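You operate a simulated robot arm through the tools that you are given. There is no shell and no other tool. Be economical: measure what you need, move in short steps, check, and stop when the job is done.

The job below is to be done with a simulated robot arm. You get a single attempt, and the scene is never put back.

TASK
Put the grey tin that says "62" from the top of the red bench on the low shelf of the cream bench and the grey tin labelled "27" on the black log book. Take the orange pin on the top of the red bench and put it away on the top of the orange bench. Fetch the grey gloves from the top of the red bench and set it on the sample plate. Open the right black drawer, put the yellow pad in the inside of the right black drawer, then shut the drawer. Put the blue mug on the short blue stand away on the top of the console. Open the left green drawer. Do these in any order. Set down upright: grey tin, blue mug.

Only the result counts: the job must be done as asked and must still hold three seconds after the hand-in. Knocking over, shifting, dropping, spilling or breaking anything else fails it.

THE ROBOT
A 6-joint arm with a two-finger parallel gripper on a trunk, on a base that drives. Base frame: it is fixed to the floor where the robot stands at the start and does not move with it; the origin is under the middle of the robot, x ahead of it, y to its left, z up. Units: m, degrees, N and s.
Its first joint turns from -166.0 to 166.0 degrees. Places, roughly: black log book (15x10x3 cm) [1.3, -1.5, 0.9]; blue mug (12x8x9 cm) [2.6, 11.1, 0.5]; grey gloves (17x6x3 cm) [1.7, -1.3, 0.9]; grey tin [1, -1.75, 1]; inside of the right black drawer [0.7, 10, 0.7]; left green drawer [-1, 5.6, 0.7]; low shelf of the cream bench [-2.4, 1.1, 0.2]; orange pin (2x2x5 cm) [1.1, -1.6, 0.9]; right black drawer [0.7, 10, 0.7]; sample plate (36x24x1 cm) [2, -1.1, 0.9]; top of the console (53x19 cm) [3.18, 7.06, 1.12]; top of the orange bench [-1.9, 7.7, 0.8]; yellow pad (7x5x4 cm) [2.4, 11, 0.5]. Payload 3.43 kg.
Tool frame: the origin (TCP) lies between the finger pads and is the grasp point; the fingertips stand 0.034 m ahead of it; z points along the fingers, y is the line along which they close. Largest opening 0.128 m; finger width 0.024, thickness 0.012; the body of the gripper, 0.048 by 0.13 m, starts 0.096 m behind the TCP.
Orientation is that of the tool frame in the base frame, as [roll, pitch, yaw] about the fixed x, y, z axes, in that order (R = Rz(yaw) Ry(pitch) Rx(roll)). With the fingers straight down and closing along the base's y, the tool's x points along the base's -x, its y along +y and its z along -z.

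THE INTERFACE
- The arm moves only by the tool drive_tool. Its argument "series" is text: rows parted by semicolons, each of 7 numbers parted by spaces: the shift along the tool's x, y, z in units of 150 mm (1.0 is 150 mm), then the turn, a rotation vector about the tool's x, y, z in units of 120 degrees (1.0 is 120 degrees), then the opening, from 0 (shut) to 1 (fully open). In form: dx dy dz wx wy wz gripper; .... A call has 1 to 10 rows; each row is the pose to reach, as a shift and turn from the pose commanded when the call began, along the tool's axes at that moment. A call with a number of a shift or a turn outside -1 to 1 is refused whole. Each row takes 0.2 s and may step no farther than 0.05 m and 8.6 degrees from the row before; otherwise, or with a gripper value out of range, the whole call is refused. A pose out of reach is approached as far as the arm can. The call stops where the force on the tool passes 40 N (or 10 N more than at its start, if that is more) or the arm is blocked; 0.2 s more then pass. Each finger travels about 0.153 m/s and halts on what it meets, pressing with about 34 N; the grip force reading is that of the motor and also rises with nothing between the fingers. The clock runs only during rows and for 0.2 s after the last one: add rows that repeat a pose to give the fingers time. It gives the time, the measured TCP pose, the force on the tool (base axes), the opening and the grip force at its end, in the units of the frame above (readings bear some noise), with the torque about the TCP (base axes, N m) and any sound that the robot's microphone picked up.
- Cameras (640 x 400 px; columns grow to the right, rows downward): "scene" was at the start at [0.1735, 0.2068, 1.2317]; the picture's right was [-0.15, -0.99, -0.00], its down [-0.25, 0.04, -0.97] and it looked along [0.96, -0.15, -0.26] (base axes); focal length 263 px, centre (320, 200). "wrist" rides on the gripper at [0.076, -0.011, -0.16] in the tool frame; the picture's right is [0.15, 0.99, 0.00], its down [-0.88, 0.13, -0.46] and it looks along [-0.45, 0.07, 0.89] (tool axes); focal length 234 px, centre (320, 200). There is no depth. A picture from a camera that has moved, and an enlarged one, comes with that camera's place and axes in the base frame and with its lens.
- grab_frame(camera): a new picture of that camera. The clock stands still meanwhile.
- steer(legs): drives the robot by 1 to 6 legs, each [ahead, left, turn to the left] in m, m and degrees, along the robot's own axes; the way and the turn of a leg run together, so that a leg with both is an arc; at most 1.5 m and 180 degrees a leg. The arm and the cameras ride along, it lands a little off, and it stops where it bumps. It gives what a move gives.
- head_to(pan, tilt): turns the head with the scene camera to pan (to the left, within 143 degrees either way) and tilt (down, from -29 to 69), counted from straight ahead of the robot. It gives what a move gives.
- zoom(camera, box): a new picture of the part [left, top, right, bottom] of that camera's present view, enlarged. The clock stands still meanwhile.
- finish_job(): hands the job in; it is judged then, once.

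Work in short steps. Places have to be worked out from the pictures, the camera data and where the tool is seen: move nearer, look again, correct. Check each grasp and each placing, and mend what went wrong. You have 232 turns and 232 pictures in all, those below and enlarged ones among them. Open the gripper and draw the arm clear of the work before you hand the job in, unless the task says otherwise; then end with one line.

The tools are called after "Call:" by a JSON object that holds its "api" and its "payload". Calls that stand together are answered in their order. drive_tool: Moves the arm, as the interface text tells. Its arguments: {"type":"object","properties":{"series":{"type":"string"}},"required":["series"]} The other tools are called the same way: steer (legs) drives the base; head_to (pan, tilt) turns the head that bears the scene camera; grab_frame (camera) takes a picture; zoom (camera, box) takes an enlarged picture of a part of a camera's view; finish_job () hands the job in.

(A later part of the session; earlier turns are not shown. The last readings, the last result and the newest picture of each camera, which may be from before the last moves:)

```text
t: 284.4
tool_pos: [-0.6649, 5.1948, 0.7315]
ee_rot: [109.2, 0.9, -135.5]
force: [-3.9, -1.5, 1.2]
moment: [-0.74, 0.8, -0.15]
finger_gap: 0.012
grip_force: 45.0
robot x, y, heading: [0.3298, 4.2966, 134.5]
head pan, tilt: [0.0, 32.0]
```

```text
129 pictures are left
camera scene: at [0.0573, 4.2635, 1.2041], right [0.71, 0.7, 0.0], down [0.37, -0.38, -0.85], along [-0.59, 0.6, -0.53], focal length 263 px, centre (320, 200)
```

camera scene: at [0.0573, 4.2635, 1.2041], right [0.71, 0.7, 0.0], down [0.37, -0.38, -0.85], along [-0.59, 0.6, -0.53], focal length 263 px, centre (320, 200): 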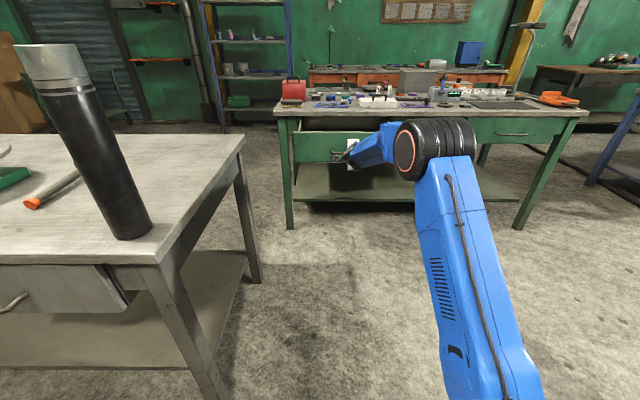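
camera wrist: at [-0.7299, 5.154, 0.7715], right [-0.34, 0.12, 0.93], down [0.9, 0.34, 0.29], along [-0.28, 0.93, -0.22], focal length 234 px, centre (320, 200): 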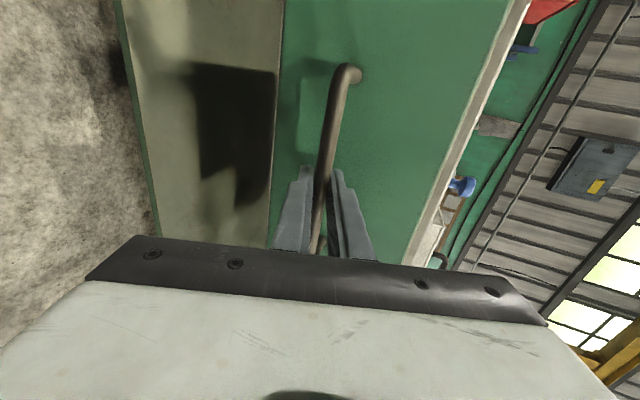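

Call:
{"api": "zoom", "payload": {"camera": "scene", "box": [265, 80, 425, 200]}}

```text
3.33 times, centred on (345, 140) of scene
camera zoom: at [0.0573, 4.2635, 1.2041], right [0.71, 0.7, 0.0], down [0.37, -0.38, -0.85], along [-0.59, 0.6, -0.53], focal length 878 px, centre (237, 400)
```

zoom: 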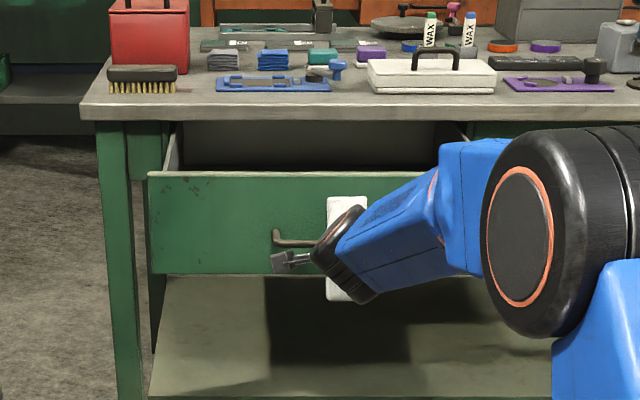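

It is well open. I pull 4 cm more and watch the force to see if the stop is near.

Call:
{"api": "steer", "payload": {"legs": [[-0.04, 0, 0]]}}

```text
t: 285.3
tool_pos: [-0.6368, 5.1662, 0.7304]
ee_rot: [109.1, 0.9, -135.4]
force: [-2.5, 0.8, 1.1]
moment: [-0.71, 0.73, -0.26]
finger_gap: 0.012
grip_force: 45.7
robot x, y, heading: [0.36, 4.2657, 134.4]
head pan, tilt: [0.0, 32.0]
```

The drawer is open by about 0.31 m. I open the gripper and back away 0.1 m.

Call:
{"api": "drive_tool", "payload": {"series": "0 0 0 0 0 0 0.2; 0 0 0 0 0 0 0.4; 0 0 0 0 0 0 0.6; 0 0 0 0 0 0 0.6; 0 0 0 0 0 0 0.6"}}

Call:
{"api": "steer", "payload": {"legs": [[-0.1, 0, 0]]}}

Call:
{"api": "grab_frame", "payload": {"camera": "wrist"}}

Call:
{"api": "head_to", "payload": {"pan": -100, "tilt": 25}}

Call:
{"api": "grab_frame", "payload": {"camera": "scene"}}

```text
t: 286.5
tool_pos: [-0.6363, 5.1656, 0.7315]
ee_rot: [109.3, 0.8, -135.4]
force: [0.2, 0.0, -0.9]
moment: [0.02, 0.03, -0.01]
finger_gap: 0.0766
grip_force: 0.0
robot x, y, heading: [0.36, 4.2693, 134.4]
head pan, tilt: [0.0, 32.0]
```

```text
t: 287.7
tool_pos: [-0.5668, 5.096, 0.7314]
ee_rot: [109.2, 0.9, -135.4]
force: [-1.1, 0.5, 0.4]
moment: [0.0, 0.01, 0.01]
finger_gap: 0.077
grip_force: 0.0
robot x, y, heading: [0.4307, 4.1936, 134.5]
head pan, tilt: [0.0, 32.0]
```

```text
127 pictures are left
camera wrist: at [-0.5119, 4.9316, 0.7715], right [-0.34, 0.12, 0.93], down [0.9, 0.34, 0.29], along [-0.28, 0.93, -0.22], focal length 234 px, centre (320, 200)
```

wrist: 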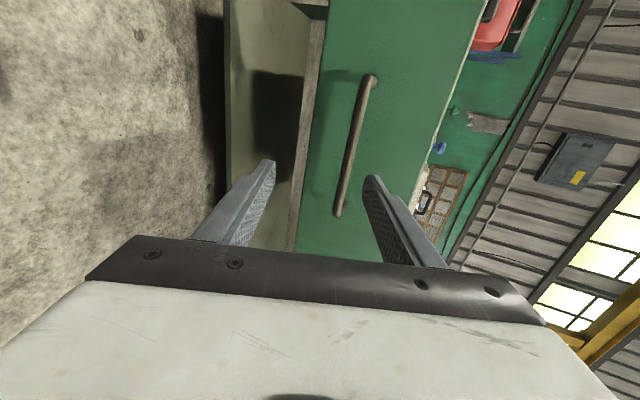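

```text
t: 289.4
tool_pos: [-0.5659, 5.0948, 0.7312]
ee_rot: [109.3, 0.8, -135.4]
force: [-0.4, -0.7, -0.8]
moment: [-0.01, 0.04, -0.02]
finger_gap: 0.0767
grip_force: 0.1
robot x, y, heading: [0.4306, 4.1962, 134.6]
head pan, tilt: [-100.0, 25.0]
```

```text
126 pictures are left
camera scene: at [0.2943, 4.1519, 1.2152], right [0.57, -0.82, 0.0], down [-0.35, -0.24, -0.91], along [0.75, 0.51, -0.42], focal length 263 px, centre (320, 200)
```

scene: 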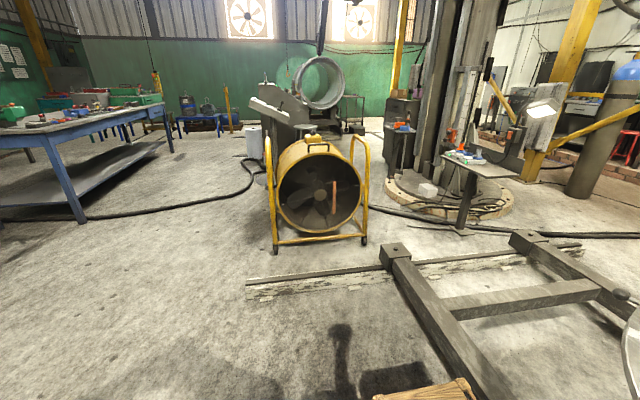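

The drawer stays open. I raise the arm and bring the tool back to pointing down.

Call:
{"api": "drive_tool", "payload": {"series": "0 0.25 -0.2 0 0 0 0.6; 0 0.5 -0.4 0 0 0 0.6; 0 0.75 -0.6 0 0 0 0.6; 0 1 -0.8 0 0 0 0.6; 0 1 -0.8 0 0 0 0.6"}}

Call:
{"api": "drive_tool", "payload": {"series": "0 0 0 0 0 -0.07 0.6; 0 0 0 0 0 -0.14 0.6; 0 0 0 0 0 -0.21 0.6; 0 0 0 0 0 -0.28 0.6; 0 0 0 0 0 -0.35 0.6; 0 0 0 0 0 -0.42 0.6; 0 0 0 0 0 -0.49 0.6; 0 0 0 0 0 -0.56 0.6; 0 0 0 0 0 -0.63 0.6; 0 0 0 0 0 -0.7 0.6"}}

Call:
{"api": "drive_tool", "payload": {"series": "0 0 0 0 0 -0.05 0.6; 0 0 0 0 0 -0.05 0.6"}}

```text
t: 290.6
tool_pos: [-0.5234, 5.0471, 0.9126]
ee_rot: [109.2, 0.9, -135.3]
force: [-0.5, -0.5, -0.3]
moment: [-0.01, 0.03, 0.04]
finger_gap: 0.0766
grip_force: 0.2
robot x, y, heading: [0.4282, 4.1946, 134.3]
head pan, tilt: [-100.0, 25.0]
```

```text
t: 292.8
tool_pos: [-0.5224, 5.0471, 0.9127]
ee_rot: [166.1, 70.2, -60.4]
force: [0.2, -0.1, 0.2]
moment: [0.01, -0.01, 0.0]
finger_gap: 0.0767
grip_force: 0.1
robot x, y, heading: [0.4308, 4.1959, 134.4]
head pan, tilt: [-100.0, 25.0]
```

```text
t: 293.4
tool_pos: [-0.5234, 5.0486, 0.912]
ee_rot: [-177.3, 70.7, -42.8]
force: [-0.3, -0.6, 0.3]
moment: [0.03, 0.01, 0.02]
finger_gap: 0.0767
grip_force: 0.1
robot x, y, heading: [0.4261, 4.1921, 134.4]
head pan, tilt: [-100.0, 25.0]
```

Call:
{"api": "drive_tool", "payload": {"series": "-0.06 0 -0.1 0 0.065 0 0.8; -0.12 0 -0.2 0 0.13 0 1; -0.18 0 -0.3 0 0.195 0 1; -0.24 0 -0.4 0 0.26 0 1; -0.3 0 -0.5 0 0.325 0 1; -0.36 0 -0.6 0 0.39 0 1; -0.42 0 -0.7 0 0.455 0 1; -0.48 0 -0.8 0 0.52 0 1; -0.53 0 -0.89 0 0.585 0 1; -0.53 0 -0.89 0 0.585 0 1"}}

Call:
{"api": "head_to", "payload": {"pan": -90, "tilt": 10}}

Call:
{"api": "zoom", "payload": {"camera": "scene", "box": [0, 50, 400, 300]}}

```text
t: 295.6
tool_pos: [-0.4534, 4.9549, 0.9612]
ee_rot: [-167.7, 10.7, -45.6]
force: [0.2, 0.0, 0.0]
moment: [0.04, 0.03, 0.01]
finger_gap: 0.128
grip_force: 0.1
out of reach, approached as far as the arm can: row 1, 3, 4, 5, 6, 7, 8, 9, 10
robot x, y, heading: [0.436, 4.1933, 134.6]
head pan, tilt: [-100.0, 25.0]
```

```text
t: 296.4
tool_pos: [-0.4525, 4.956, 0.9616]
ee_rot: [-167.8, 10.8, -45.7]
force: [1.3, -0.7, 0.2]
moment: [0.0, 0.0, -0.02]
finger_gap: 0.128
grip_force: 0.1
robot x, y, heading: [0.4307, 4.1955, 134.1]
head pan, tilt: [-90.0, 10.0]
```

```text
1.60 times, centred on (200, 175) of scene
camera zoom: at [0.2847, 4.1648, 1.2395], right [0.7, -0.71, 0.0], down [-0.12, -0.12, -0.98], along [0.7, 0.69, -0.17], focal length 421 px, centre (512, 240)
```

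zoom: 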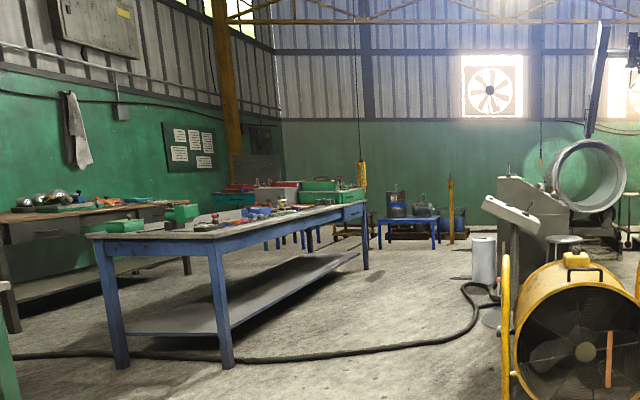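

I see the black bench (left) and the blue stand beyond the blue table. I level the tool and retract before driving.

Call:
{"api": "drive_tool", "payload": {"series": "0.2 0 -0.1 -0.03 0.022 -0.005 1; 0.4 0 -0.2 -0.06 0.044 -0.01 1; 0.6 0 -0.3 -0.08 0.066 -0.015 1; 0.8 0 -0.4 -0.1 0.088 -0.019 1; 1 0 -0.5 -0.1 0.088 -0.019 1; 1 0 -0.5 -0.1 0.088 -0.019 1"}}

Call:
{"api": "drive_tool", "payload": {"series": "0.2 0 -0.15 0 0 0 1; 0.4 0 -0.3 0 0 0 1; 0.6 0 -0.45 0 0 0 1; 0.8 0 -0.6 0 0 0 1; 0.8 0 -0.6 0 0 0 1"}}

```text
t: 297.8
tool_pos: [-0.4846, 4.9187, 0.9462]
ee_rot: [-167.5, 9.7, -42.5]
force: [-0.5, -1.0, -0.6]
moment: [0.03, -0.06, -0.01]
finger_gap: 0.128
grip_force: 0.1
out of reach, approached as far as the arm can: row 1, 2, 3, 4, 5, 6
robot x, y, heading: [0.4316, 4.1917, 134.6]
head pan, tilt: [-90.0, 10.0]
```

```text
t: 299.0
tool_pos: [-0.4047, 4.8149, 1.0079]
ee_rot: [-166.6, 9.8, -42.3]
force: [-1.2, -0.3, -2.0]
moment: [-0.07, -0.12, 0.0]
finger_gap: 0.1279
grip_force: 0.0
out of reach, approached as far as the arm can: row 1, 2
robot x, y, heading: [0.4303, 4.1973, 134.5]
head pan, tilt: [-90.0, 10.0]
```

Call:
{"api": "drive_tool", "payload": {"series": "0.2 0 0 -0.03 0.022 -0.005 1; 0.4 0 0 -0.06 0.044 -0.01 1; 0.6 0 0 -0.08 0.066 -0.015 1; 0.8 0 0 -0.1 0.088 -0.019 1; 1 0 0 -0.1 0.088 -0.019 1; 1 0 0 -0.1 0.088 -0.019 1"}}

Call:
{"api": "drive_tool", "payload": {"series": "0.2 0 -0.1 0 0 0 1; 0.4 0 -0.2 0 0 0 1; 0.6 0 -0.4 0 0 0 1; 0.8 0 -0.5 0 0 0 1; 0.8 0 -0.5 0 0 0 1"}}

```text
t: 300.4
tool_pos: [-0.2916, 4.7188, 0.996]
ee_rot: [-164.5, 4.3, -40.7]
force: [0.1, 0.6, -1.0]
moment: [-0.01, -0.03, 0.01]
finger_gap: 0.1281
grip_force: 0.1
out of reach, approached as far as the arm can: row 1, 2, 3, 4, 5, 6
robot x, y, heading: [0.4319, 4.1961, 134.3]
head pan, tilt: [-90.0, 10.0]
```

```text
t: 301.6
tool_pos: [-0.2113, 4.6225, 1.0574]
ee_rot: [-164.6, 4.3, -40.7]
force: [-0.1, -0.7, 0.2]
moment: [0.04, 0.02, -0.01]
finger_gap: 0.1281
grip_force: 0.0
robot x, y, heading: [0.4288, 4.1941, 134.6]
head pan, tilt: [-90.0, 10.0]
```

Call:
{"api": "drive_tool", "payload": {"series": "0 0 0 -0.04 0.01 0.01 1; 0 0 0 -0.08 0.02 0.02 1; 0 0 0 -0.128 0.035 0.03 1; 0 0 0 -0.128 0.035 0.03 1; 0 0 0 -0.128 0.035 0.03 1"}}

Call:
{"api": "head_to", "payload": {"pan": 0, "tilt": 10}}

Call:
{"api": "grab_frame", "payload": {"camera": "scene"}}

```text
t: 302.8
tool_pos: [-0.2105, 4.6235, 1.0557]
ee_rot: [-164.5, 4.4, -40.7]
force: [0.4, 0.5, 0.3]
moment: [0.03, -0.02, 0.05]
finger_gap: 0.1278
grip_force: 0.1
out of reach, approached as far as the arm can: row 1, 2, 3, 4, 5
robot x, y, heading: [0.4285, 4.1978, 134.4]
head pan, tilt: [-90.0, 10.0]
```

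```text
t: 304.5
tool_pos: [-0.2117, 4.6236, 1.0582]
ee_rot: [-164.4, 4.4, -40.7]
force: [-0.5, -0.8, 0.1]
moment: [-0.04, 0.0, 0.02]
finger_gap: 0.128
grip_force: 0.0
robot x, y, heading: [0.4323, 4.1959, 134.4]
head pan, tilt: [0.0, 10.0]
```

```text
124 pictures are left
camera scene: at [0.1533, 4.166, 1.2396], right [0.71, 0.7, 0.0], down [0.12, -0.12, -0.98], along [-0.69, 0.7, -0.17], focal length 263 px, centre (320, 200)
```

scene: 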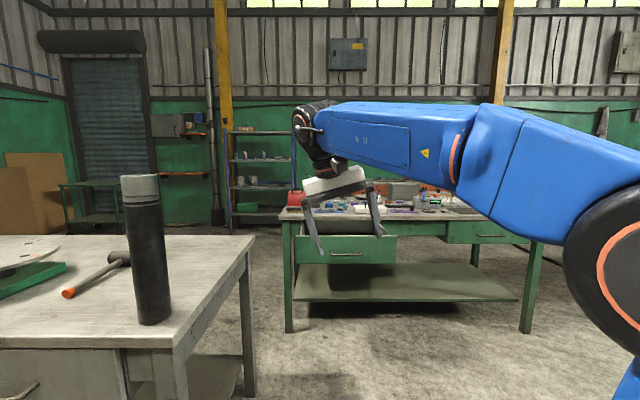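

A wrist joint seems to sit at its limit after that roll. I test which way turning about the tool axis is free.

Call:
{"api": "drive_tool", "payload": {"series": "0 0 0 0 0 0.07 1; 0 0 0 0 0 0.14 1; 0 0 0 0 0 0.14 1"}}

Call:
{"api": "drive_tool", "payload": {"series": "0 0 0 -0.06 0 0 1; 0 0 0 -0.12 0 0 1; 0 0 0 -0.12 0 0 1"}}

```text
t: 305.3
tool_pos: [-0.2097, 4.6231, 1.0576]
ee_rot: [-166.4, 8.5, -57.1]
force: [0.3, 0.8, -0.5]
moment: [0.02, -0.01, 0.01]
finger_gap: 0.1281
grip_force: 0.0
robot x, y, heading: [0.4296, 4.1953, 134.6]
head pan, tilt: [0.0, 10.0]
```

```text
t: 306.1
tool_pos: [-0.2118, 4.6186, 1.0621]
ee_rot: [-170.6, 13.5, -56.4]
force: [-0.2, -0.1, -0.1]
moment: [0.0, -0.02, -0.01]
finger_gap: 0.1281
grip_force: 0.1
out of reach, approached as far as the arm can: row 1, 2, 3
robot x, y, heading: [0.4287, 4.1971, 134.4]
head pan, tilt: [0.0, 10.0]
```

The wrist has flipped, with the forearm roll at its limit. I move right for room and unwind it by swinging the tool sideways, through straight, and back down.

Call:
{"api": "steer", "payload": {"legs": [[0, -0.5, 0]]}}

Call:
{"api": "drive_tool", "payload": {"series": "-0.04 -0.1 -0.09 0.066 -0.016 -0.014 1; -0.08 -0.2 -0.18 0.133 -0.031 -0.027 1; -0.12 -0.31 -0.27 0.2 -0.047 -0.041 1; -0.17 -0.41 -0.36 0.266 -0.062 -0.054 1; -0.21 -0.52 -0.44 0.332 -0.078 -0.068 1; -0.25 -0.62 -0.53 0.398 -0.093 -0.081 1; -0.3 -0.72 -0.62 0.465 -0.109 -0.095 1; -0.34 -0.83 -0.71 0.53 -0.124 -0.108 1; -0.38 -0.93 -0.8 0.597 -0.14 -0.122 1; -0.38 -0.93 -0.8 0.597 -0.14 -0.122 1"}}

Call:
{"api": "grab_frame", "payload": {"camera": "scene"}}

```text
t: 309.0
tool_pos: [0.1518, 4.9749, 1.0628]
ee_rot: [-170.5, 13.4, -56.6]
force: [0.7, -0.3, -0.6]
moment: [0.0, 0.01, -0.03]
finger_gap: 0.128
grip_force: 0.0
robot x, y, heading: [0.7944, 4.552, 133.8]
head pan, tilt: [0.0, 10.0]
```

```text
t: 311.2
tool_pos: [0.2422, 5.084, 1.2107]
ee_rot: [-93.1, 13.6, -34.6]
force: [0.6, 0.6, -0.6]
moment: [0.0, 0.0, 0.0]
finger_gap: 0.128
grip_force: 0.2
out of reach, approached as far as the arm can: row 5, 6, 7, 8, 9, 10
robot x, y, heading: [0.79, 4.5484, 134.3]
head pan, tilt: [0.0, 10.0]
```

```text
123 pictures are left
camera scene: at [0.5149, 4.5212, 1.2396], right [0.72, 0.7, 0.0], down [0.12, -0.12, -0.98], along [-0.69, 0.71, -0.17], focal length 263 px, centre (320, 200)
```

scene: 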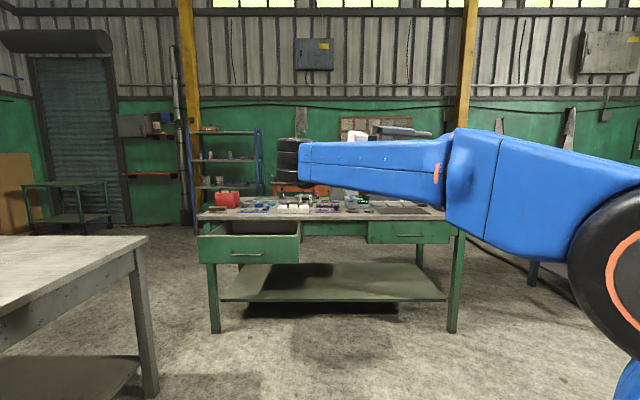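

The tool points right now. I swing it around to forward.

Call:
{"api": "drive_tool", "payload": {"series": "-0.09 0.02 -0.05 -0.0153 -0.0631 -0.0034 1; -0.18 0.05 -0.1 -0.0306 -0.1262 -0.0068 1; -0.27 0.07 -0.15 -0.0459 -0.1893 -0.0102 1; -0.36 0.1 -0.2 -0.0612 -0.2524 -0.0136 1; -0.45 0.12 -0.25 -0.0765 -0.3155 -0.017 1; -0.53 0.14 -0.29 -0.0918 -0.3786 -0.0204 1; -0.62 0.17 -0.34 -0.107 -0.4417 -0.0238 1; -0.71 0.19 -0.39 -0.1224 -0.5048 -0.0272 1; -0.8 0.22 -0.44 -0.1377 -0.5679 -0.0306 1; -0.89 0.24 -0.49 -0.153 -0.631 -0.034 1"}}

Call:
{"api": "grab_frame", "payload": {"camera": "scene"}}

```text
t: 313.4
tool_pos: [0.0865, 5.1018, 1.2114]
ee_rot: [-92.4, 13.8, 42.9]
force: [0.5, 0.0, 0.2]
moment: [-0.03, 0.0, -0.01]
finger_gap: 0.1282
grip_force: 0.1
robot x, y, heading: [0.7935, 4.5505, 134.3]
head pan, tilt: [0.0, 10.0]
```

```text
122 pictures are left
camera scene: at [0.515, 4.5212, 1.2396], right [0.72, 0.7, 0.0], down [0.12, -0.12, -0.98], along [-0.69, 0.71, -0.17], focal length 263 px, centre (320, 200)
```

scene: 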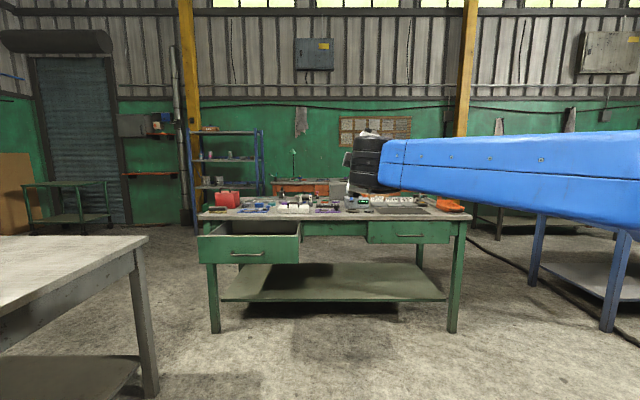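

The tool is aligned with the forearm. I continue the swing to the left.

Call:
{"api": "drive_tool", "payload": {"series": "-0.09 0 -0.09 -0.0165 -0.067 -0.003 1; -0.18 0 -0.19 -0.033 -0.135 -0.006 1; -0.28 0 -0.29 -0.05 -0.202 -0.009 1; -0.37 0 -0.39 -0.066 -0.27 -0.012 1; -0.46 0 -0.48 -0.083 -0.337 -0.015 1; -0.55 0 -0.58 -0.1 -0.404 -0.018 1; -0.64 0 -0.68 -0.116 -0.471 -0.02 1; -0.74 0 -0.78 -0.133 -0.539 -0.023 1; -0.84 0 -0.87 -0.149 -0.606 -0.026 1; -0.84 0 -0.87 -0.149 -0.606 -0.026 1"}}

Call:
{"api": "grab_frame", "payload": {"camera": "scene"}}

```text
t: 315.6
tool_pos: [0.0879, 4.9264, 1.2484]
ee_rot: [-92.8, 14.3, 117.8]
force: [-0.7, -0.8, -0.5]
moment: [-0.03, 0.02, 0.03]
finger_gap: 0.1282
grip_force: 0.1
out of reach, approached as far as the arm can: row 1, 2, 3
robot x, y, heading: [0.7933, 4.5523, 134.1]
head pan, tilt: [0.0, 10.0]
```

```text
121 pictures are left
camera scene: at [0.515, 4.5212, 1.2396], right [0.72, 0.7, 0.0], down [0.12, -0.12, -0.98], along [-0.69, 0.71, -0.17], focal length 263 px, centre (320, 200)
```

scene: 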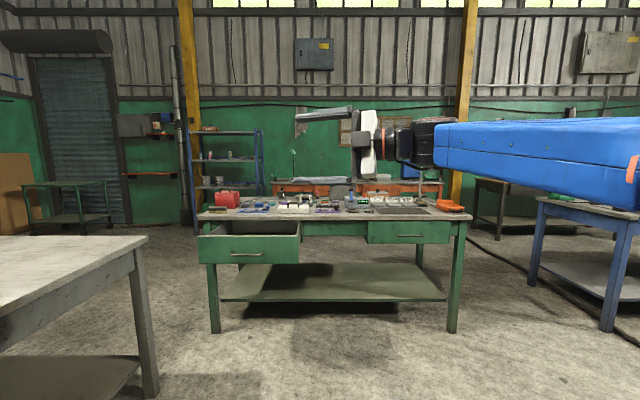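

Now I swing from left to down.

Call:
{"api": "drive_tool", "payload": {"series": "0.04 0.07 -0.08 -0.066 0.018 -0.02 1; 0.09 0.15 -0.17 -0.132 0.035 -0.04 1; 0.13 0.22 -0.26 -0.198 0.053 -0.059 1; 0.18 0.3 -0.34 -0.264 0.071 -0.079 1; 0.22 0.37 -0.43 -0.33 0.089 -0.099 1; 0.27 0.45 -0.52 -0.395 0.106 -0.119 1; 0.31 0.52 -0.6 -0.461 0.124 -0.139 1; 0.36 0.6 -0.69 -0.527 0.142 -0.158 1; 0.4 0.67 -0.77 -0.593 0.159 -0.178 1; 0.45 0.75 -0.86 -0.659 0.177 -0.198 1"}}

Call:
{"api": "grab_frame", "payload": {"camera": "scene"}}

```text
t: 317.8
tool_pos: [0.1882, 5.0229, 1.1293]
ee_rot: [-173.9, -15.2, 118.5]
force: [0.5, 0.4, -0.6]
moment: [0.02, 0.0, -0.02]
finger_gap: 0.1282
grip_force: 0.0
robot x, y, heading: [0.793, 4.5468, 134.4]
head pan, tilt: [0.0, 10.0]
```

```text
120 pictures are left
camera scene: at [0.515, 4.5213, 1.2396], right [0.72, 0.7, 0.0], down [0.12, -0.12, -0.98], along [-0.69, 0.71, -0.17], focal length 263 px, centre (320, 200)
```

scene: 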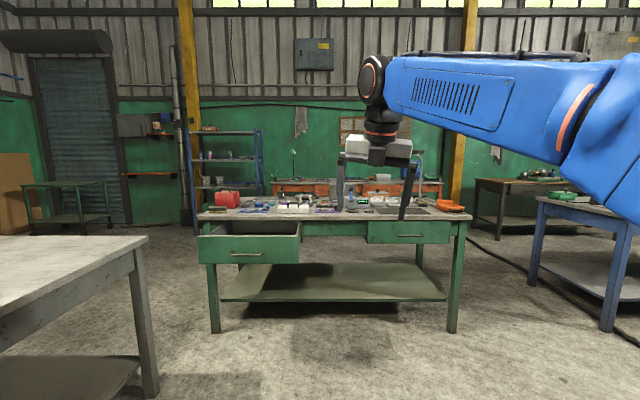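

The wrist is unflipped. I level the tool, then turn it about its axis back toward yaw −46.

Call:
{"api": "drive_tool", "payload": {"series": "0 0 0 -0.025 -0.06 0.006 1; 0 0 0 -0.051 -0.126 0.013 1; 0 0 0 -0.051 -0.126 0.013 1"}}

Call:
{"api": "drive_tool", "payload": {"series": "0 0 0 0 0 0.07 1; 0 0 0 0 0 0.14 1; 0 0 0 0 0 0.21 1; 0 0 0 0 0 0.28 1; 0 0 0 0 0 0.35 1; 0 0 0 0 0 0.42 1; 0 0 0 0 0 0.49 1; 0 0 0 0 0 0.56 1; 0 0 0 0 0 0.63 1; 0 0 0 0 0 0.7 1"}}

Call:
{"api": "drive_tool", "payload": {"series": "0 0 0 0 0 0.07 1; 0 0 0 0 0 0.14 1; 0 0 0 0 0 0.21 1; 0 0 0 0 0 0.28 1; 0 0 0 0 0 0.35 1; 0 0 0 0 0 0.42 1; 0 0 0 0 0 0.49 1; 0 0 0 0 0 0.56 1; 0 0 0 0 0 0.63 1; 0 0 0 0 0 0.66 1"}}

```text
t: 318.6
tool_pos: [0.1865, 5.0223, 1.1284]
ee_rot: [-179.8, 0.2, 117.8]
force: [0.4, -0.4, 0.1]
moment: [-0.02, 0.01, 0.0]
finger_gap: 0.1278
grip_force: 0.1
robot x, y, heading: [0.7928, 4.5503, 134.3]
head pan, tilt: [0.0, 10.0]
```

```text
t: 320.8
tool_pos: [0.1852, 5.0218, 1.1289]
ee_rot: [179.9, 0.2, 33.7]
force: [0.6, 0.2, 0.2]
moment: [0.0, 0.01, 0.02]
finger_gap: 0.1279
grip_force: 0.0
robot x, y, heading: [0.7933, 4.5489, 134.2]
head pan, tilt: [0.0, 10.0]
```

```text
t: 323.0
tool_pos: [0.1863, 5.0227, 1.1291]
ee_rot: [179.8, 0.0, -45.5]
force: [0.0, -0.4, 0.5]
moment: [0.04, 0.02, -0.01]
finger_gap: 0.1281
grip_force: 0.1
robot x, y, heading: [0.7944, 4.5494, 134.3]
head pan, tilt: [0.0, 10.0]
```

The tool is back to normal. I turn to face down the shop, move left past the fan, and go ahead to look at the hose and beyond.

Call:
{"api": "steer", "payload": {"legs": [[0, 0, -90], [0, 0.85, 0], [1.4, 0, 0]]}}

Call:
{"api": "head_to", "payload": {"pan": 0, "tilt": 22}}

Call:
{"api": "grab_frame", "payload": {"camera": "scene"}}

```text
t: 338.0
tool_pos: [1.6959, 6.73, 1.1269]
ee_rot: [179.8, -0.1, -135.9]
force: [-0.2, 0.2, 0.0]
moment: [-0.02, 0.01, 0.0]
finger_gap: 0.1282
grip_force: 0.1
robot x, y, heading: [1.2149, 6.1292, 43.7]
head pan, tilt: [0.0, 10.0]
```

```text
t: 338.7
tool_pos: [1.6954, 6.7299, 1.1287]
ee_rot: [179.7, -0.1, -136.0]
force: [-0.4, 0.6, -0.6]
moment: [0.01, 0.01, -0.01]
finger_gap: 0.1281
grip_force: 0.1
robot x, y, heading: [1.2155, 6.1326, 43.7]
head pan, tilt: [0.0, 22.0]
```

```text
119 pictures are left
camera scene: at [1.1898, 6.4099, 1.2201], right [0.69, -0.72, 0.0], down [-0.27, -0.26, -0.93], along [0.67, 0.64, -0.37], focal length 263 px, centre (320, 200)
```

scene: 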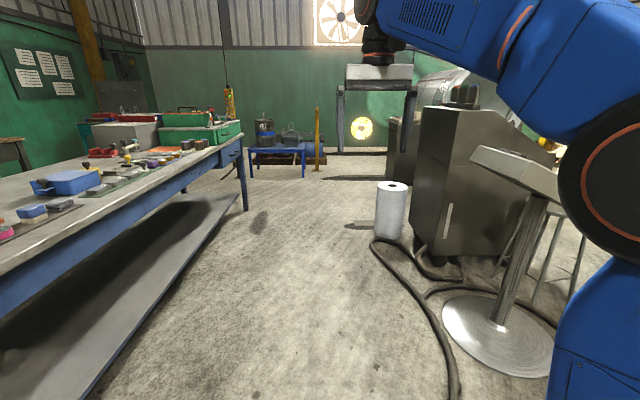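

The console is the grey cabinet ahead right. I shift left 0.33 m to clear the white canister, and cross the hose carefully.

Call:
{"api": "steer", "payload": {"legs": [[0, 0.33, 1], [0.8, 0, 0]]}}

Call:
{"api": "grab_frame", "payload": {"camera": "scene"}}

```text
t: 344.8
tool_pos: [2.0325, 7.5291, 1.1286]
ee_rot: [179.9, -0.1, -135.7]
force: [0.7, -0.7, -0.5]
moment: [0.0, -0.04, 0.03]
finger_gap: 0.1279
grip_force: 0.1
robot x, y, heading: [1.5579, 6.925, 43.7]
head pan, tilt: [0.0, 22.0]
```

```text
118 pictures are left
camera scene: at [1.5299, 7.2056, 1.22], right [0.69, -0.72, 0.0], down [-0.27, -0.26, -0.93], along [0.67, 0.64, -0.37], focal length 263 px, centre (320, 200)
```

scene: 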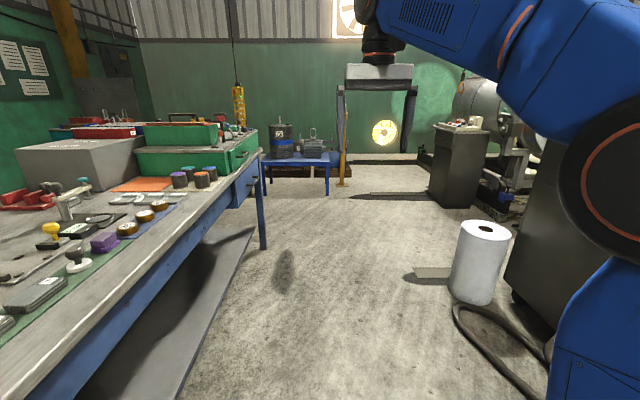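

The hose is no obstacle. I drive further along the blue table.

Call:
{"api": "steer", "payload": {"legs": [[1.4, -0.05, 1], [0.5, 0, 0]]}}

Call:
{"api": "head_to", "payload": {"pan": 45, "tilt": 22}}

Call:
{"api": "grab_frame", "payload": {"camera": "scene"}}

```text
t: 354.3
tool_pos: [3.405, 8.8364, 1.128]
ee_rot: [179.7, 0.0, -134.5]
force: [1.1, 0.2, 0.3]
moment: [0.0, 0.01, -0.01]
finger_gap: 0.1279
grip_force: 0.0
robot x, y, heading: [2.9412, 8.2294, 45.1]
head pan, tilt: [0.0, 22.0]
```

```text
t: 355.4
tool_pos: [3.406, 8.8372, 1.13]
ee_rot: [179.8, -0.1, -134.4]
force: [-0.3, 0.0, 0.1]
moment: [0.02, 0.0, 0.0]
finger_gap: 0.1279
grip_force: 0.0
robot x, y, heading: [2.9401, 8.2246, 45.3]
head pan, tilt: [45.0, 22.0]
```

```text
117 pictures are left
camera scene: at [2.8434, 8.5305, 1.22], right [1.0, 0.0, 0.0], down [0.0, -0.37, -0.93], along [0.0, 0.93, -0.37], focal length 263 px, centre (320, 200)
```

scene: 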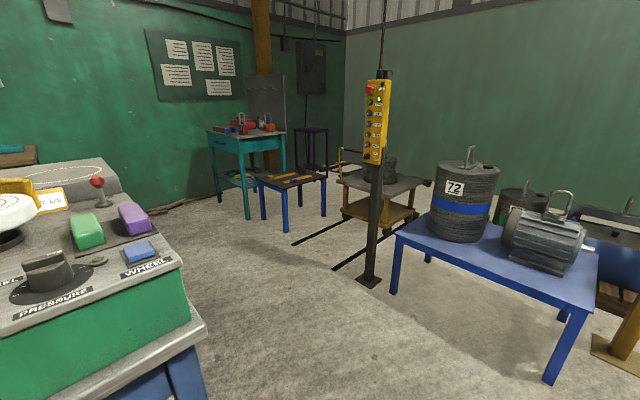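

The short blue stand with the black top is at about (2.5, 11.0). I zoom on it, and retract the arm.

Call:
{"api": "zoom", "payload": {"camera": "scene", "box": [200, 100, 360, 240]}}

Call:
{"api": "drive_tool", "payload": {"series": "0.25 0 0 0 0 0 1; 0.5 0 0 0 0 0 1; 0.75 0 0 0 0 0 1; 1 0 0 0 0 0 1; 1 0 0 0 0 0 1"}}

```text
2.86 times, centred on (280, 170) of scene
camera zoom: at [2.8434, 8.5305, 1.22], right [1.0, 0.0, 0.0], down [0.0, -0.37, -0.93], along [0.0, 0.93, -0.37], focal length 752 px, centre (434, 286)
```

zoom: 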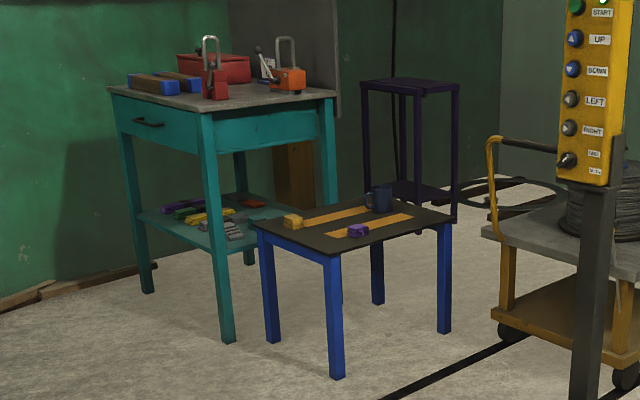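

```text
t: 356.6
tool_pos: [3.2994, 8.7296, 1.1301]
ee_rot: [179.8, -0.1, -134.5]
force: [0.2, 0.0, 0.9]
moment: [0.0, -0.05, 0.0]
finger_gap: 0.1281
grip_force: 0.1
robot x, y, heading: [2.9401, 8.223, 45.3]
head pan, tilt: [45.0, 22.0]
```

The mug, yellow pad and purple pad are on the stand. I drive round the end of the blue table toward it.

Call:
{"api": "steer", "payload": {"legs": [[0.95, 0, 0], [0, 0, 90], [0.9, 0, 0]]}}

Call:
{"api": "head_to", "payload": {"pan": -20, "tilt": 25}}

Call:
{"api": "grab_frame", "payload": {"camera": "scene"}}

Call:
{"api": "head_to", "payload": {"pan": 40, "tilt": 20}}

Call:
{"api": "grab_frame", "payload": {"camera": "scene"}}

```text
t: 369.7
tool_pos: [2.4819, 9.9041, 1.1294]
ee_rot: [179.9, -0.1, -44.9]
force: [0.4, 0.2, -0.1]
moment: [-0.01, 0.01, -0.02]
finger_gap: 0.1278
grip_force: 0.0
robot x, y, heading: [2.988, 9.5457, 134.7]
head pan, tilt: [45.0, 22.0]
```

```text
t: 371.1
tool_pos: [2.4816, 9.9046, 1.13]
ee_rot: [179.9, -0.1, -45.0]
force: [0.6, 0.4, 0.2]
moment: [-0.03, -0.02, 0.01]
finger_gap: 0.1279
grip_force: 0.0
robot x, y, heading: [2.9846, 9.5423, 134.6]
head pan, tilt: [-20.0, 25.0]
```

```text
115 pictures are left
camera scene: at [2.7346, 9.5288, 1.2152], right [0.91, 0.42, 0.0], down [0.18, -0.38, -0.91], along [-0.38, 0.82, -0.42], focal length 263 px, centre (320, 200)
```

scene: 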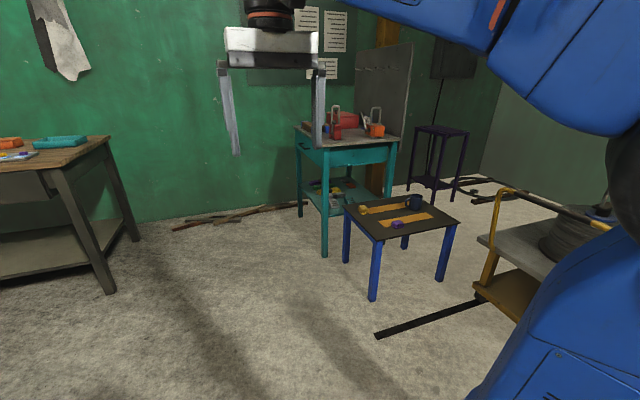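

```text
t: 372.4
tool_pos: [2.4811, 9.9051, 1.1303]
ee_rot: [179.8, -0.1, -44.9]
force: [0.4, -0.1, -0.3]
moment: [0.0, 0.01, -0.02]
finger_gap: 0.1282
grip_force: 0.1
robot x, y, heading: [2.9879, 9.5414, 134.6]
head pan, tilt: [40.0, 20.0]
```

```text
114 pictures are left
camera scene: at [2.6804, 9.4538, 1.2233], right [0.09, 1.0, 0.0], down [0.34, -0.03, -0.94], along [-0.94, 0.09, -0.34], focal length 263 px, centre (320, 200)
```

scene: 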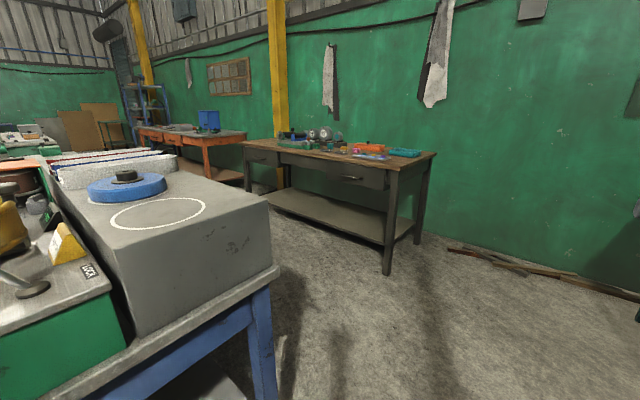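

The black bench's right drawer handle is at about (0.77, 9.86). The blue table restricts standing square to it, so I'll approach obliquely from (2.08, 10.09) at heading ~190°.

Call:
{"api": "steer", "payload": {"legs": [[0.6, 0, 0], [0.42, 0.26, 0], [0, 0, 55]]}}

Call:
{"api": "head_to", "payload": {"pan": 0, "tilt": 25}}

Call:
{"api": "grab_frame", "payload": {"camera": "scene"}}

```text
t: 380.8
tool_pos: [1.4954, 9.8908, 1.1302]
ee_rot: [179.9, -0.2, 9.8]
force: [-0.5, -0.2, 0.4]
moment: [-0.01, 0.0, 0.01]
finger_gap: 0.1278
grip_force: 0.1
robot x, y, heading: [2.0842, 10.0908, -170.5]
head pan, tilt: [40.0, 20.0]
```

```text
t: 381.8
tool_pos: [1.4938, 9.891, 1.1298]
ee_rot: [179.9, -0.1, 9.9]
force: [-0.1, 0.0, -0.5]
moment: [0.0, -0.01, 0.0]
finger_gap: 0.1281
grip_force: 0.0
robot x, y, heading: [2.0788, 10.0961, -170.2]
head pan, tilt: [0.0, 25.0]
```

```text
113 pictures are left
camera scene: at [1.9475, 9.8483, 1.2152], right [-0.16, 0.99, 0.0], down [0.42, 0.07, -0.91], along [-0.89, -0.15, -0.42], focal length 263 px, centre (320, 200)
```

scene: 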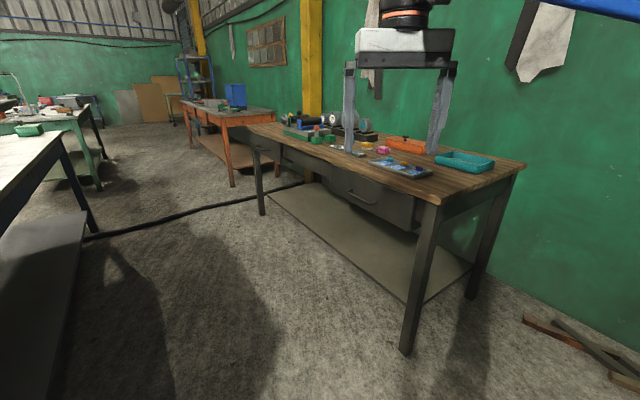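

Call:
{"api": "zoom", "payload": {"camera": "scene", "box": [250, 120, 450, 260]}}

Call:
{"api": "grab_frame", "payload": {"camera": "wrist"}}

```text
2.86 times, centred on (350, 190) of scene
camera zoom: at [1.9475, 9.8483, 1.2152], right [-0.16, 0.99, 0.0], down [0.42, 0.07, -0.91], along [-0.89, -0.15, -0.42], focal length 752 px, centre (234, 229)
```

zoom: 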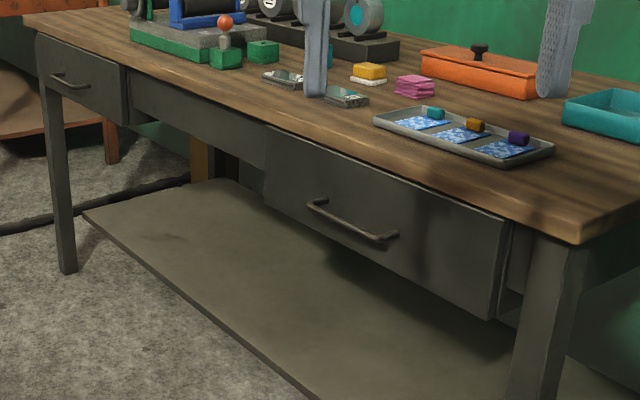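

```text
111 pictures are left
camera wrist: at [1.5668, 9.9152, 1.289], right [0.31, -0.95, 0.0], down [-0.85, -0.28, 0.45], along [-0.43, -0.14, -0.89], focal length 234 px, centre (320, 200)
```

wrist: 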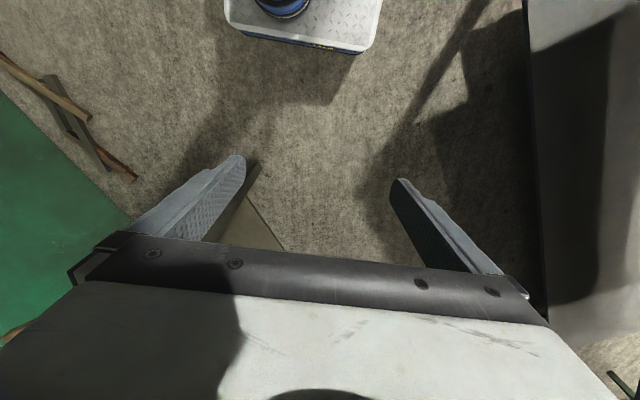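

The handle's centre is at about (0.874, 9.898, 0.737). I back off 0.12 m, then turn the tool about its axis while it points down, before tilting it, to avoid the wrist flip.

Call:
{"api": "steer", "payload": {"legs": [[-0.12, 0, 0]]}}

Call:
{"api": "drive_tool", "payload": {"series": "-0.1 0 0 0 0 0.07 0.6; -0.2 0 0 0 0 0.14 0.6; -0.3 0 0 0 0 0.21 0.6; -0.4 0 0 0 0 0.28 0.6; -0.5 0 0 0 0 0.35 0.6; -0.6 0 0 0 0 0.42 0.6; -0.7 0 0 0 0 0.49 0.6; -0.8 0 0 0 0 0.56 0.6; -0.9 0 0 0 0 0.63 0.6; -1 0 0 0 0 0.7 0.6"}}

Call:
{"api": "drive_tool", "payload": {"series": "0 0 0 0 0 0.05 0.6; 0 0 0 0 0 0.05 0.6"}}

Call:
{"api": "drive_tool", "payload": {"series": "0 0.08 0 -0.07 0 0 0.6; 0 0.16 0 -0.14 0 0 0.6; 0 0.24 0 -0.21 0 0 0.6; 0 0.32 0 -0.28 0 0 0.6; 0 0.4 0 -0.35 0 0 0.6; 0 0.48 0 -0.42 0 0 0.6; 0 0.56 0 -0.49 0 0 0.6; 0 0.64 0 -0.55 0 0 0.6; 0 0.64 0 -0.55 0 0 0.6"}}

```text
t: 383.1
tool_pos: [1.6138, 9.9112, 1.1297]
ee_rot: [179.8, 0.0, 9.7]
force: [0.0, -0.2, 0.3]
moment: [0.0, -0.02, -0.04]
finger_gap: 0.1279
grip_force: 0.0
robot x, y, heading: [2.1991, 10.1077, -170.5]
head pan, tilt: [0.0, 25.0]
```

```text
t: 385.3
tool_pos: [1.4675, 9.8857, 1.1296]
ee_rot: [-179.9, -0.2, -74.3]
force: [0.1, 0.2, 0.3]
moment: [-0.02, 0.04, 0.0]
finger_gap: 0.0769
grip_force: 0.0
robot x, y, heading: [2.199, 10.1132, -170.8]
head pan, tilt: [0.0, 25.0]
```

```text
t: 385.9
tool_pos: [1.4654, 9.887, 1.1295]
ee_rot: [-179.9, -0.3, -80.3]
force: [0.2, 0.5, -0.5]
moment: [0.0, 0.01, -0.01]
finger_gap: 0.0768
grip_force: 0.0
robot x, y, heading: [2.2002, 10.1119, -170.7]
head pan, tilt: [0.0, 25.0]
```

```text
t: 387.9
tool_pos: [1.3718, 9.871, 1.1306]
ee_rot: [114.0, -0.2, -80.2]
force: [0.4, -0.2, 0.3]
moment: [-0.03, -0.03, 0.0]
finger_gap: 0.0769
grip_force: 0.1
robot x, y, heading: [2.2005, 10.1116, -170.7]
head pan, tilt: [0.0, 25.0]
```

The wrist stays well-behaved: tilt 24° below horizontal, along the robot's heading. I move toward the handle with a 10 cm standoff.

Call:
{"api": "drive_tool", "payload": {"series": "-0.04 -0.07 0.17 0 0 0 0.6; -0.07 -0.13 0.34 0 0 0 0.6; -0.11 -0.2 0.51 0 0 0 0.6; -0.15 -0.27 0.68 0 0 0 0.6; -0.18 -0.33 0.85 0 0 0 0.6; -0.18 -0.33 0.85 0 0 0 0.6"}}

Call:
{"api": "drive_tool", "payload": {"series": "-0.04 -0.07 0.17 0 0 0 0.6; -0.07 -0.13 0.34 0 0 0 0.6; -0.11 -0.2 0.51 0 0 0 0.6; -0.15 -0.27 0.68 0 0 0 0.6; -0.18 -0.33 0.85 0 0 0 0.6; -0.18 -0.33 0.85 0 0 0 0.6"}}

Call:
{"api": "drive_tool", "payload": {"series": "-0.04 -0.07 0.17 0 0 0 0.6; -0.07 -0.13 0.34 0 0 0 0.6; -0.11 -0.2 0.51 0 0 0 0.6; -0.15 -0.27 0.68 0 0 0 0.6; -0.18 -0.33 0.85 0 0 0 0.6; -0.18 -0.33 0.85 0 0 0 0.6"}}

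Call:
{"api": "grab_frame", "payload": {"camera": "wrist"}}

Call:
{"api": "zoom", "payload": {"camera": "scene", "box": [250, 100, 450, 260]}}

```text
t: 389.3
tool_pos: [1.2714, 9.8795, 1.0319]
ee_rot: [114.1, -0.2, -80.3]
force: [-0.4, -0.5, -1.2]
moment: [-0.02, -0.03, 0.01]
finger_gap: 0.0767
grip_force: 0.0
robot x, y, heading: [2.1965, 10.1128, -170.8]
head pan, tilt: [0.0, 25.0]
```

```text
t: 390.7
tool_pos: [1.1729, 9.8901, 0.9355]
ee_rot: [114.1, -0.3, -80.3]
force: [1.1, 0.2, -0.4]
moment: [-0.01, -0.02, -0.01]
finger_gap: 0.0769
grip_force: 0.1
robot x, y, heading: [2.2036, 10.1126, -170.8]
head pan, tilt: [0.0, 25.0]
```

```text
t: 392.1
tool_pos: [1.0624, 9.8999, 0.8609]
ee_rot: [115.8, -0.1, -80.1]
force: [0.5, 0.0, 0.2]
moment: [-0.01, -0.02, 0.02]
finger_gap: 0.0768
grip_force: 0.0
out of reach, approached as far as the arm can: row 2, 3, 4, 5, 6
robot x, y, heading: [2.2012, 10.1127, -170.4]
head pan, tilt: [0.0, 25.0]
```

```text
110 pictures are left
camera wrist: at [1.222, 9.8515, 0.9206], right [-0.4, -0.22, 0.89], down [0.19, 0.93, 0.31], along [-0.9, 0.3, -0.33], focal length 234 px, centre (320, 200)
```

wrist: 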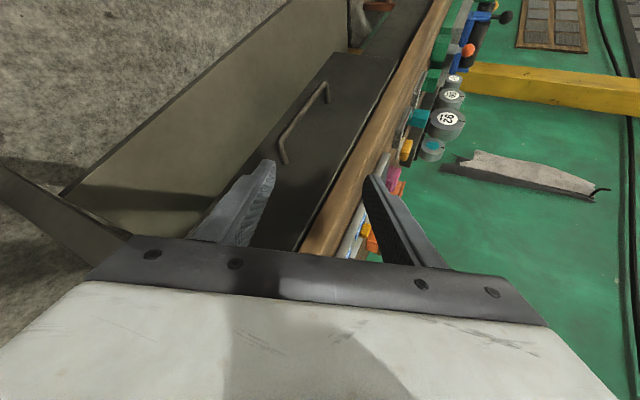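

```text
2.50 times, centred on (350, 180) of scene
camera zoom: at [2.0669, 9.8683, 1.2152], right [-0.16, 0.99, 0.0], down [0.42, 0.07, -0.91], along [-0.89, -0.15, -0.42], focal length 658 px, centre (245, 250)
```

zoom: 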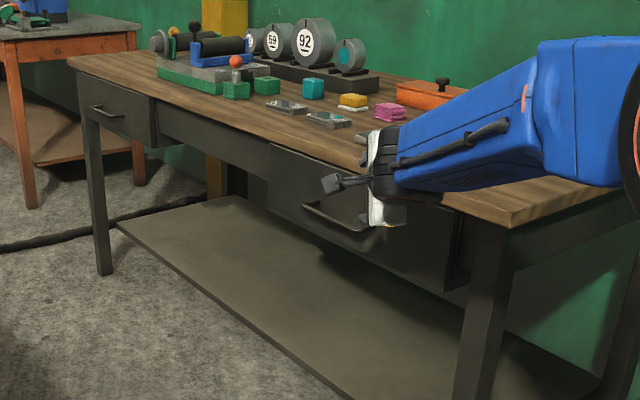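

The bar is about 0.19 m ahead and 0.12 m lower. I continue down and forward to about 9 cm from it.

Call:
{"api": "drive_tool", "payload": {"series": "0 -0.09 0.19 0 0 0 0.6; 0 -0.17 0.38 0 0 0 0.6; 0 -0.26 0.57 0 0 0 0.6; 0 -0.34 0.76 0 0 0 0.6; 0 -0.43 0.95 0 0 0 0.6; 0 -0.43 0.95 0 0 0 0.6; 0 -0.43 0.95 0 0 0 0.6"}}

Call:
{"api": "grab_frame", "payload": {"camera": "wrist"}}

Call:
{"api": "zoom", "payload": {"camera": "scene", "box": [250, 100, 450, 260]}}

```text
t: 393.7
tool_pos: [0.97, 9.8819, 0.7219]
ee_rot: [113.8, 1.8, -78.9]
force: [-1.0, 1.5, 0.1]
moment: [-0.23, 0.0, 0.15]
finger_gap: 0.0769
grip_force: 0.1
out of reach, approached as far as the arm can: row 1, 2, 3, 4, 5, 6
robot x, y, heading: [2.1994, 10.1133, -170.8]
head pan, tilt: [0.0, 25.0]
```

```text
108 pictures are left
camera wrist: at [1.1337, 9.8335, 0.7724], right [-0.36, -0.25, 0.9], down [0.19, 0.92, 0.33], along [-0.91, 0.29, -0.28], focal length 234 px, centre (320, 200)
```

wrist: 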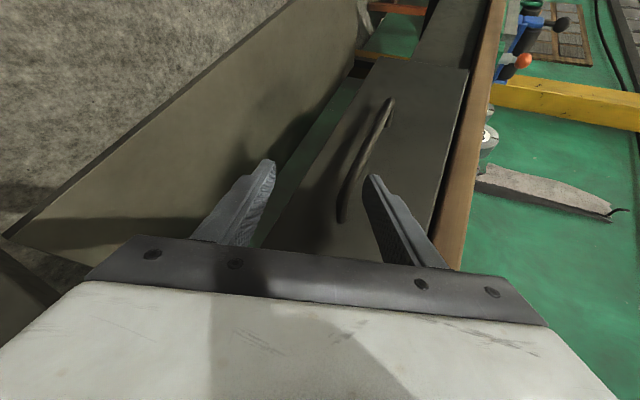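

```text
2.50 times, centred on (350, 180) of scene
camera zoom: at [2.0668, 9.8684, 1.2152], right [-0.16, 0.99, 0.0], down [0.42, 0.07, -0.91], along [-0.89, -0.15, -0.42], focal length 658 px, centre (245, 250)
```

zoom: 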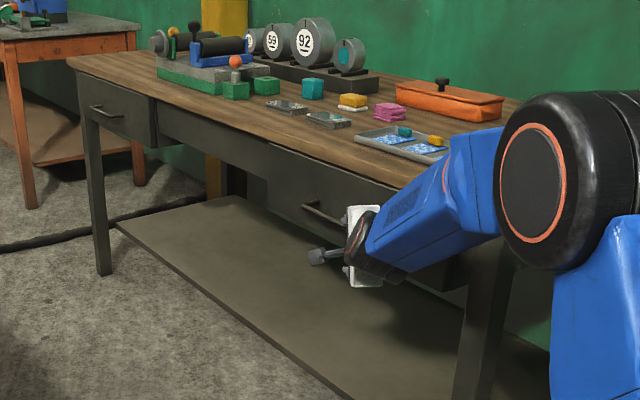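

The bar is about 8.5 cm ahead and 5 cm toward the upper finger in tool terms. I move up first, look at the forces, then forward.

Call:
{"api": "drive_tool", "payload": {"series": "0 0.17 -0.05 0 0 0 0.6; 0 0.34 0 0 0 0 0.6; 0 0.34 0.12 0 0 0 0.6; 0 0.34 0.24 0 0 0 0.6; 0 0.34 0.24 0 0 0 0.6"}}

Call:
{"api": "grab_frame", "payload": {"camera": "wrist"}}

```text
t: 394.9
tool_pos: [0.9173, 9.8738, 0.753]
ee_rot: [114.1, -0.2, -80.2]
force: [-0.7, 0.1, 0.3]
moment: [-0.01, -0.04, -0.02]
finger_gap: 0.0767
grip_force: 0.0
robot x, y, heading: [2.196, 10.1096, -170.9]
head pan, tilt: [0.0, 25.0]
```

```text
106 pictures are left
camera wrist: at [1.0791, 9.8238, 0.8063], right [-0.37, -0.21, 0.9], down [0.21, 0.93, 0.3], along [-0.9, 0.3, -0.3], focal length 234 px, centre (320, 200)
```

wrist: 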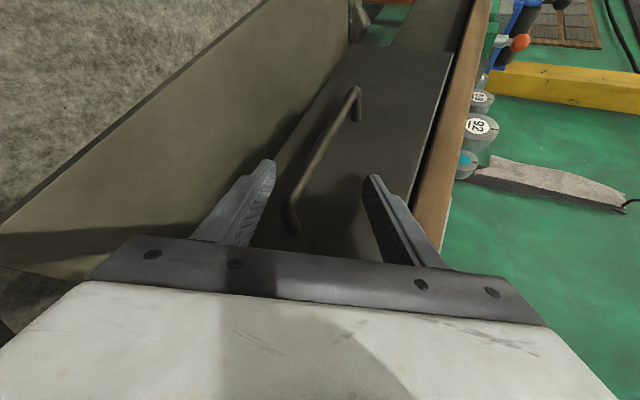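

Clear and aligned. I advance about 2.7 cm along the tool axis and close on the bar.

Call:
{"api": "drive_tool", "payload": {"series": "0 0 0.09 0 0 0 0.6; 0 0 0.18 0 0 0 0.6; 0 0 0.18 0 0 0 0.4; 0 0 0.18 0 0 0 0.2; 0 0 0.18 0 0 0 0; 0 0 0.18 0 0 0 0; 0 0 0.18 0 0 0 0"}}

Call:
{"api": "grab_frame", "payload": {"camera": "wrist"}}

```text
t: 396.0
tool_pos: [0.8984, 9.8653, 0.7264]
ee_rot: [115.3, -0.3, -79.9]
force: [37.0, 1.8, -30.7]
moment: [-0.95, 1.04, -1.63]
finger_gap: 0.0285
grip_force: 34.0
robot x, y, heading: [2.1995, 10.114, -170.4]
head pan, tilt: [0.0, 25.0]
stopped in row 5: the force on the tool passed its limit at 53 N (the readings are from after the stop); the commanded pose is now the measured one
```

```text
105 pictures are left
camera wrist: at [1.0576, 9.8171, 0.7844], right [-0.39, -0.21, 0.9], down [0.2, 0.93, 0.31], along [-0.9, 0.3, -0.32], focal length 234 px, centre (320, 200)
```

wrist: 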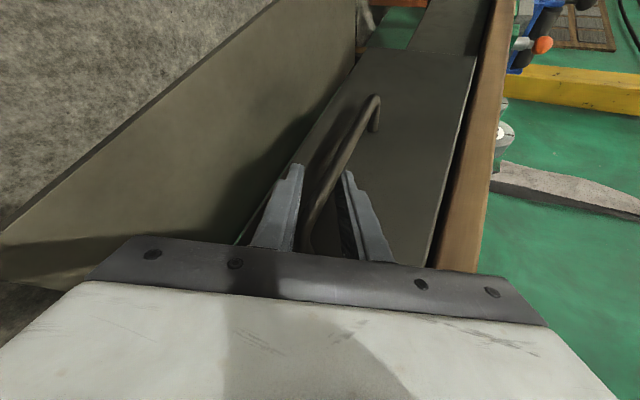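

The lower finger met the bar first, so the tool is about 8 mm high and slightly too deep. I reopen a bit, correct, and close.

Call:
{"api": "drive_tool", "payload": {"series": "0 0 0 0 0 0 0.4; 0 0 -0.05 0 0 0 0.5; 0 -0.05 -0.05 0 0 0 0.5; 0 -0.05 -0.05 0 0 0 0.3; 0 -0.05 -0.05 0 0 0 0.15; 0 -0.05 -0.05 0 0 0 0; 0 -0.05 -0.05 0 0 0 0; 0 -0.05 -0.05 0 0 0 0"}}

Call:
{"api": "grab_frame", "payload": {"camera": "wrist"}}

```text
t: 397.8
tool_pos: [0.9058, 9.8684, 0.7303]
ee_rot: [114.6, -0.2, -80.1]
force: [7.8, 0.7, -6.1]
moment: [-1.47, 1.47, -1.91]
finger_gap: 0.0274
grip_force: 45.3
robot x, y, heading: [2.2014, 10.1147, -170.4]
head pan, tilt: [0.0, 25.0]
```

```text
104 pictures are left
camera wrist: at [1.0665, 9.8195, 0.7863], right [-0.38, -0.21, 0.9], down [0.2, 0.93, 0.3], along [-0.9, 0.3, -0.31], focal length 234 px, centre (320, 200)
```

wrist: 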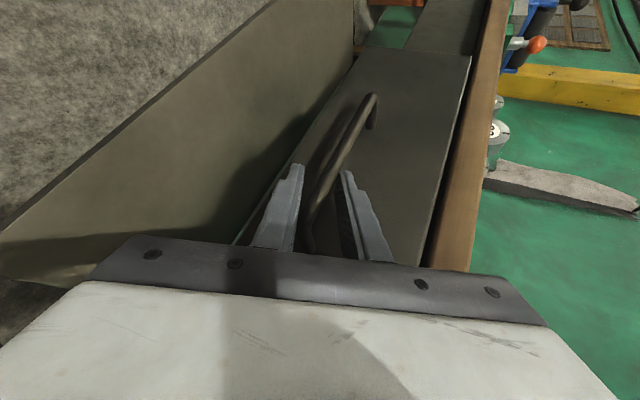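

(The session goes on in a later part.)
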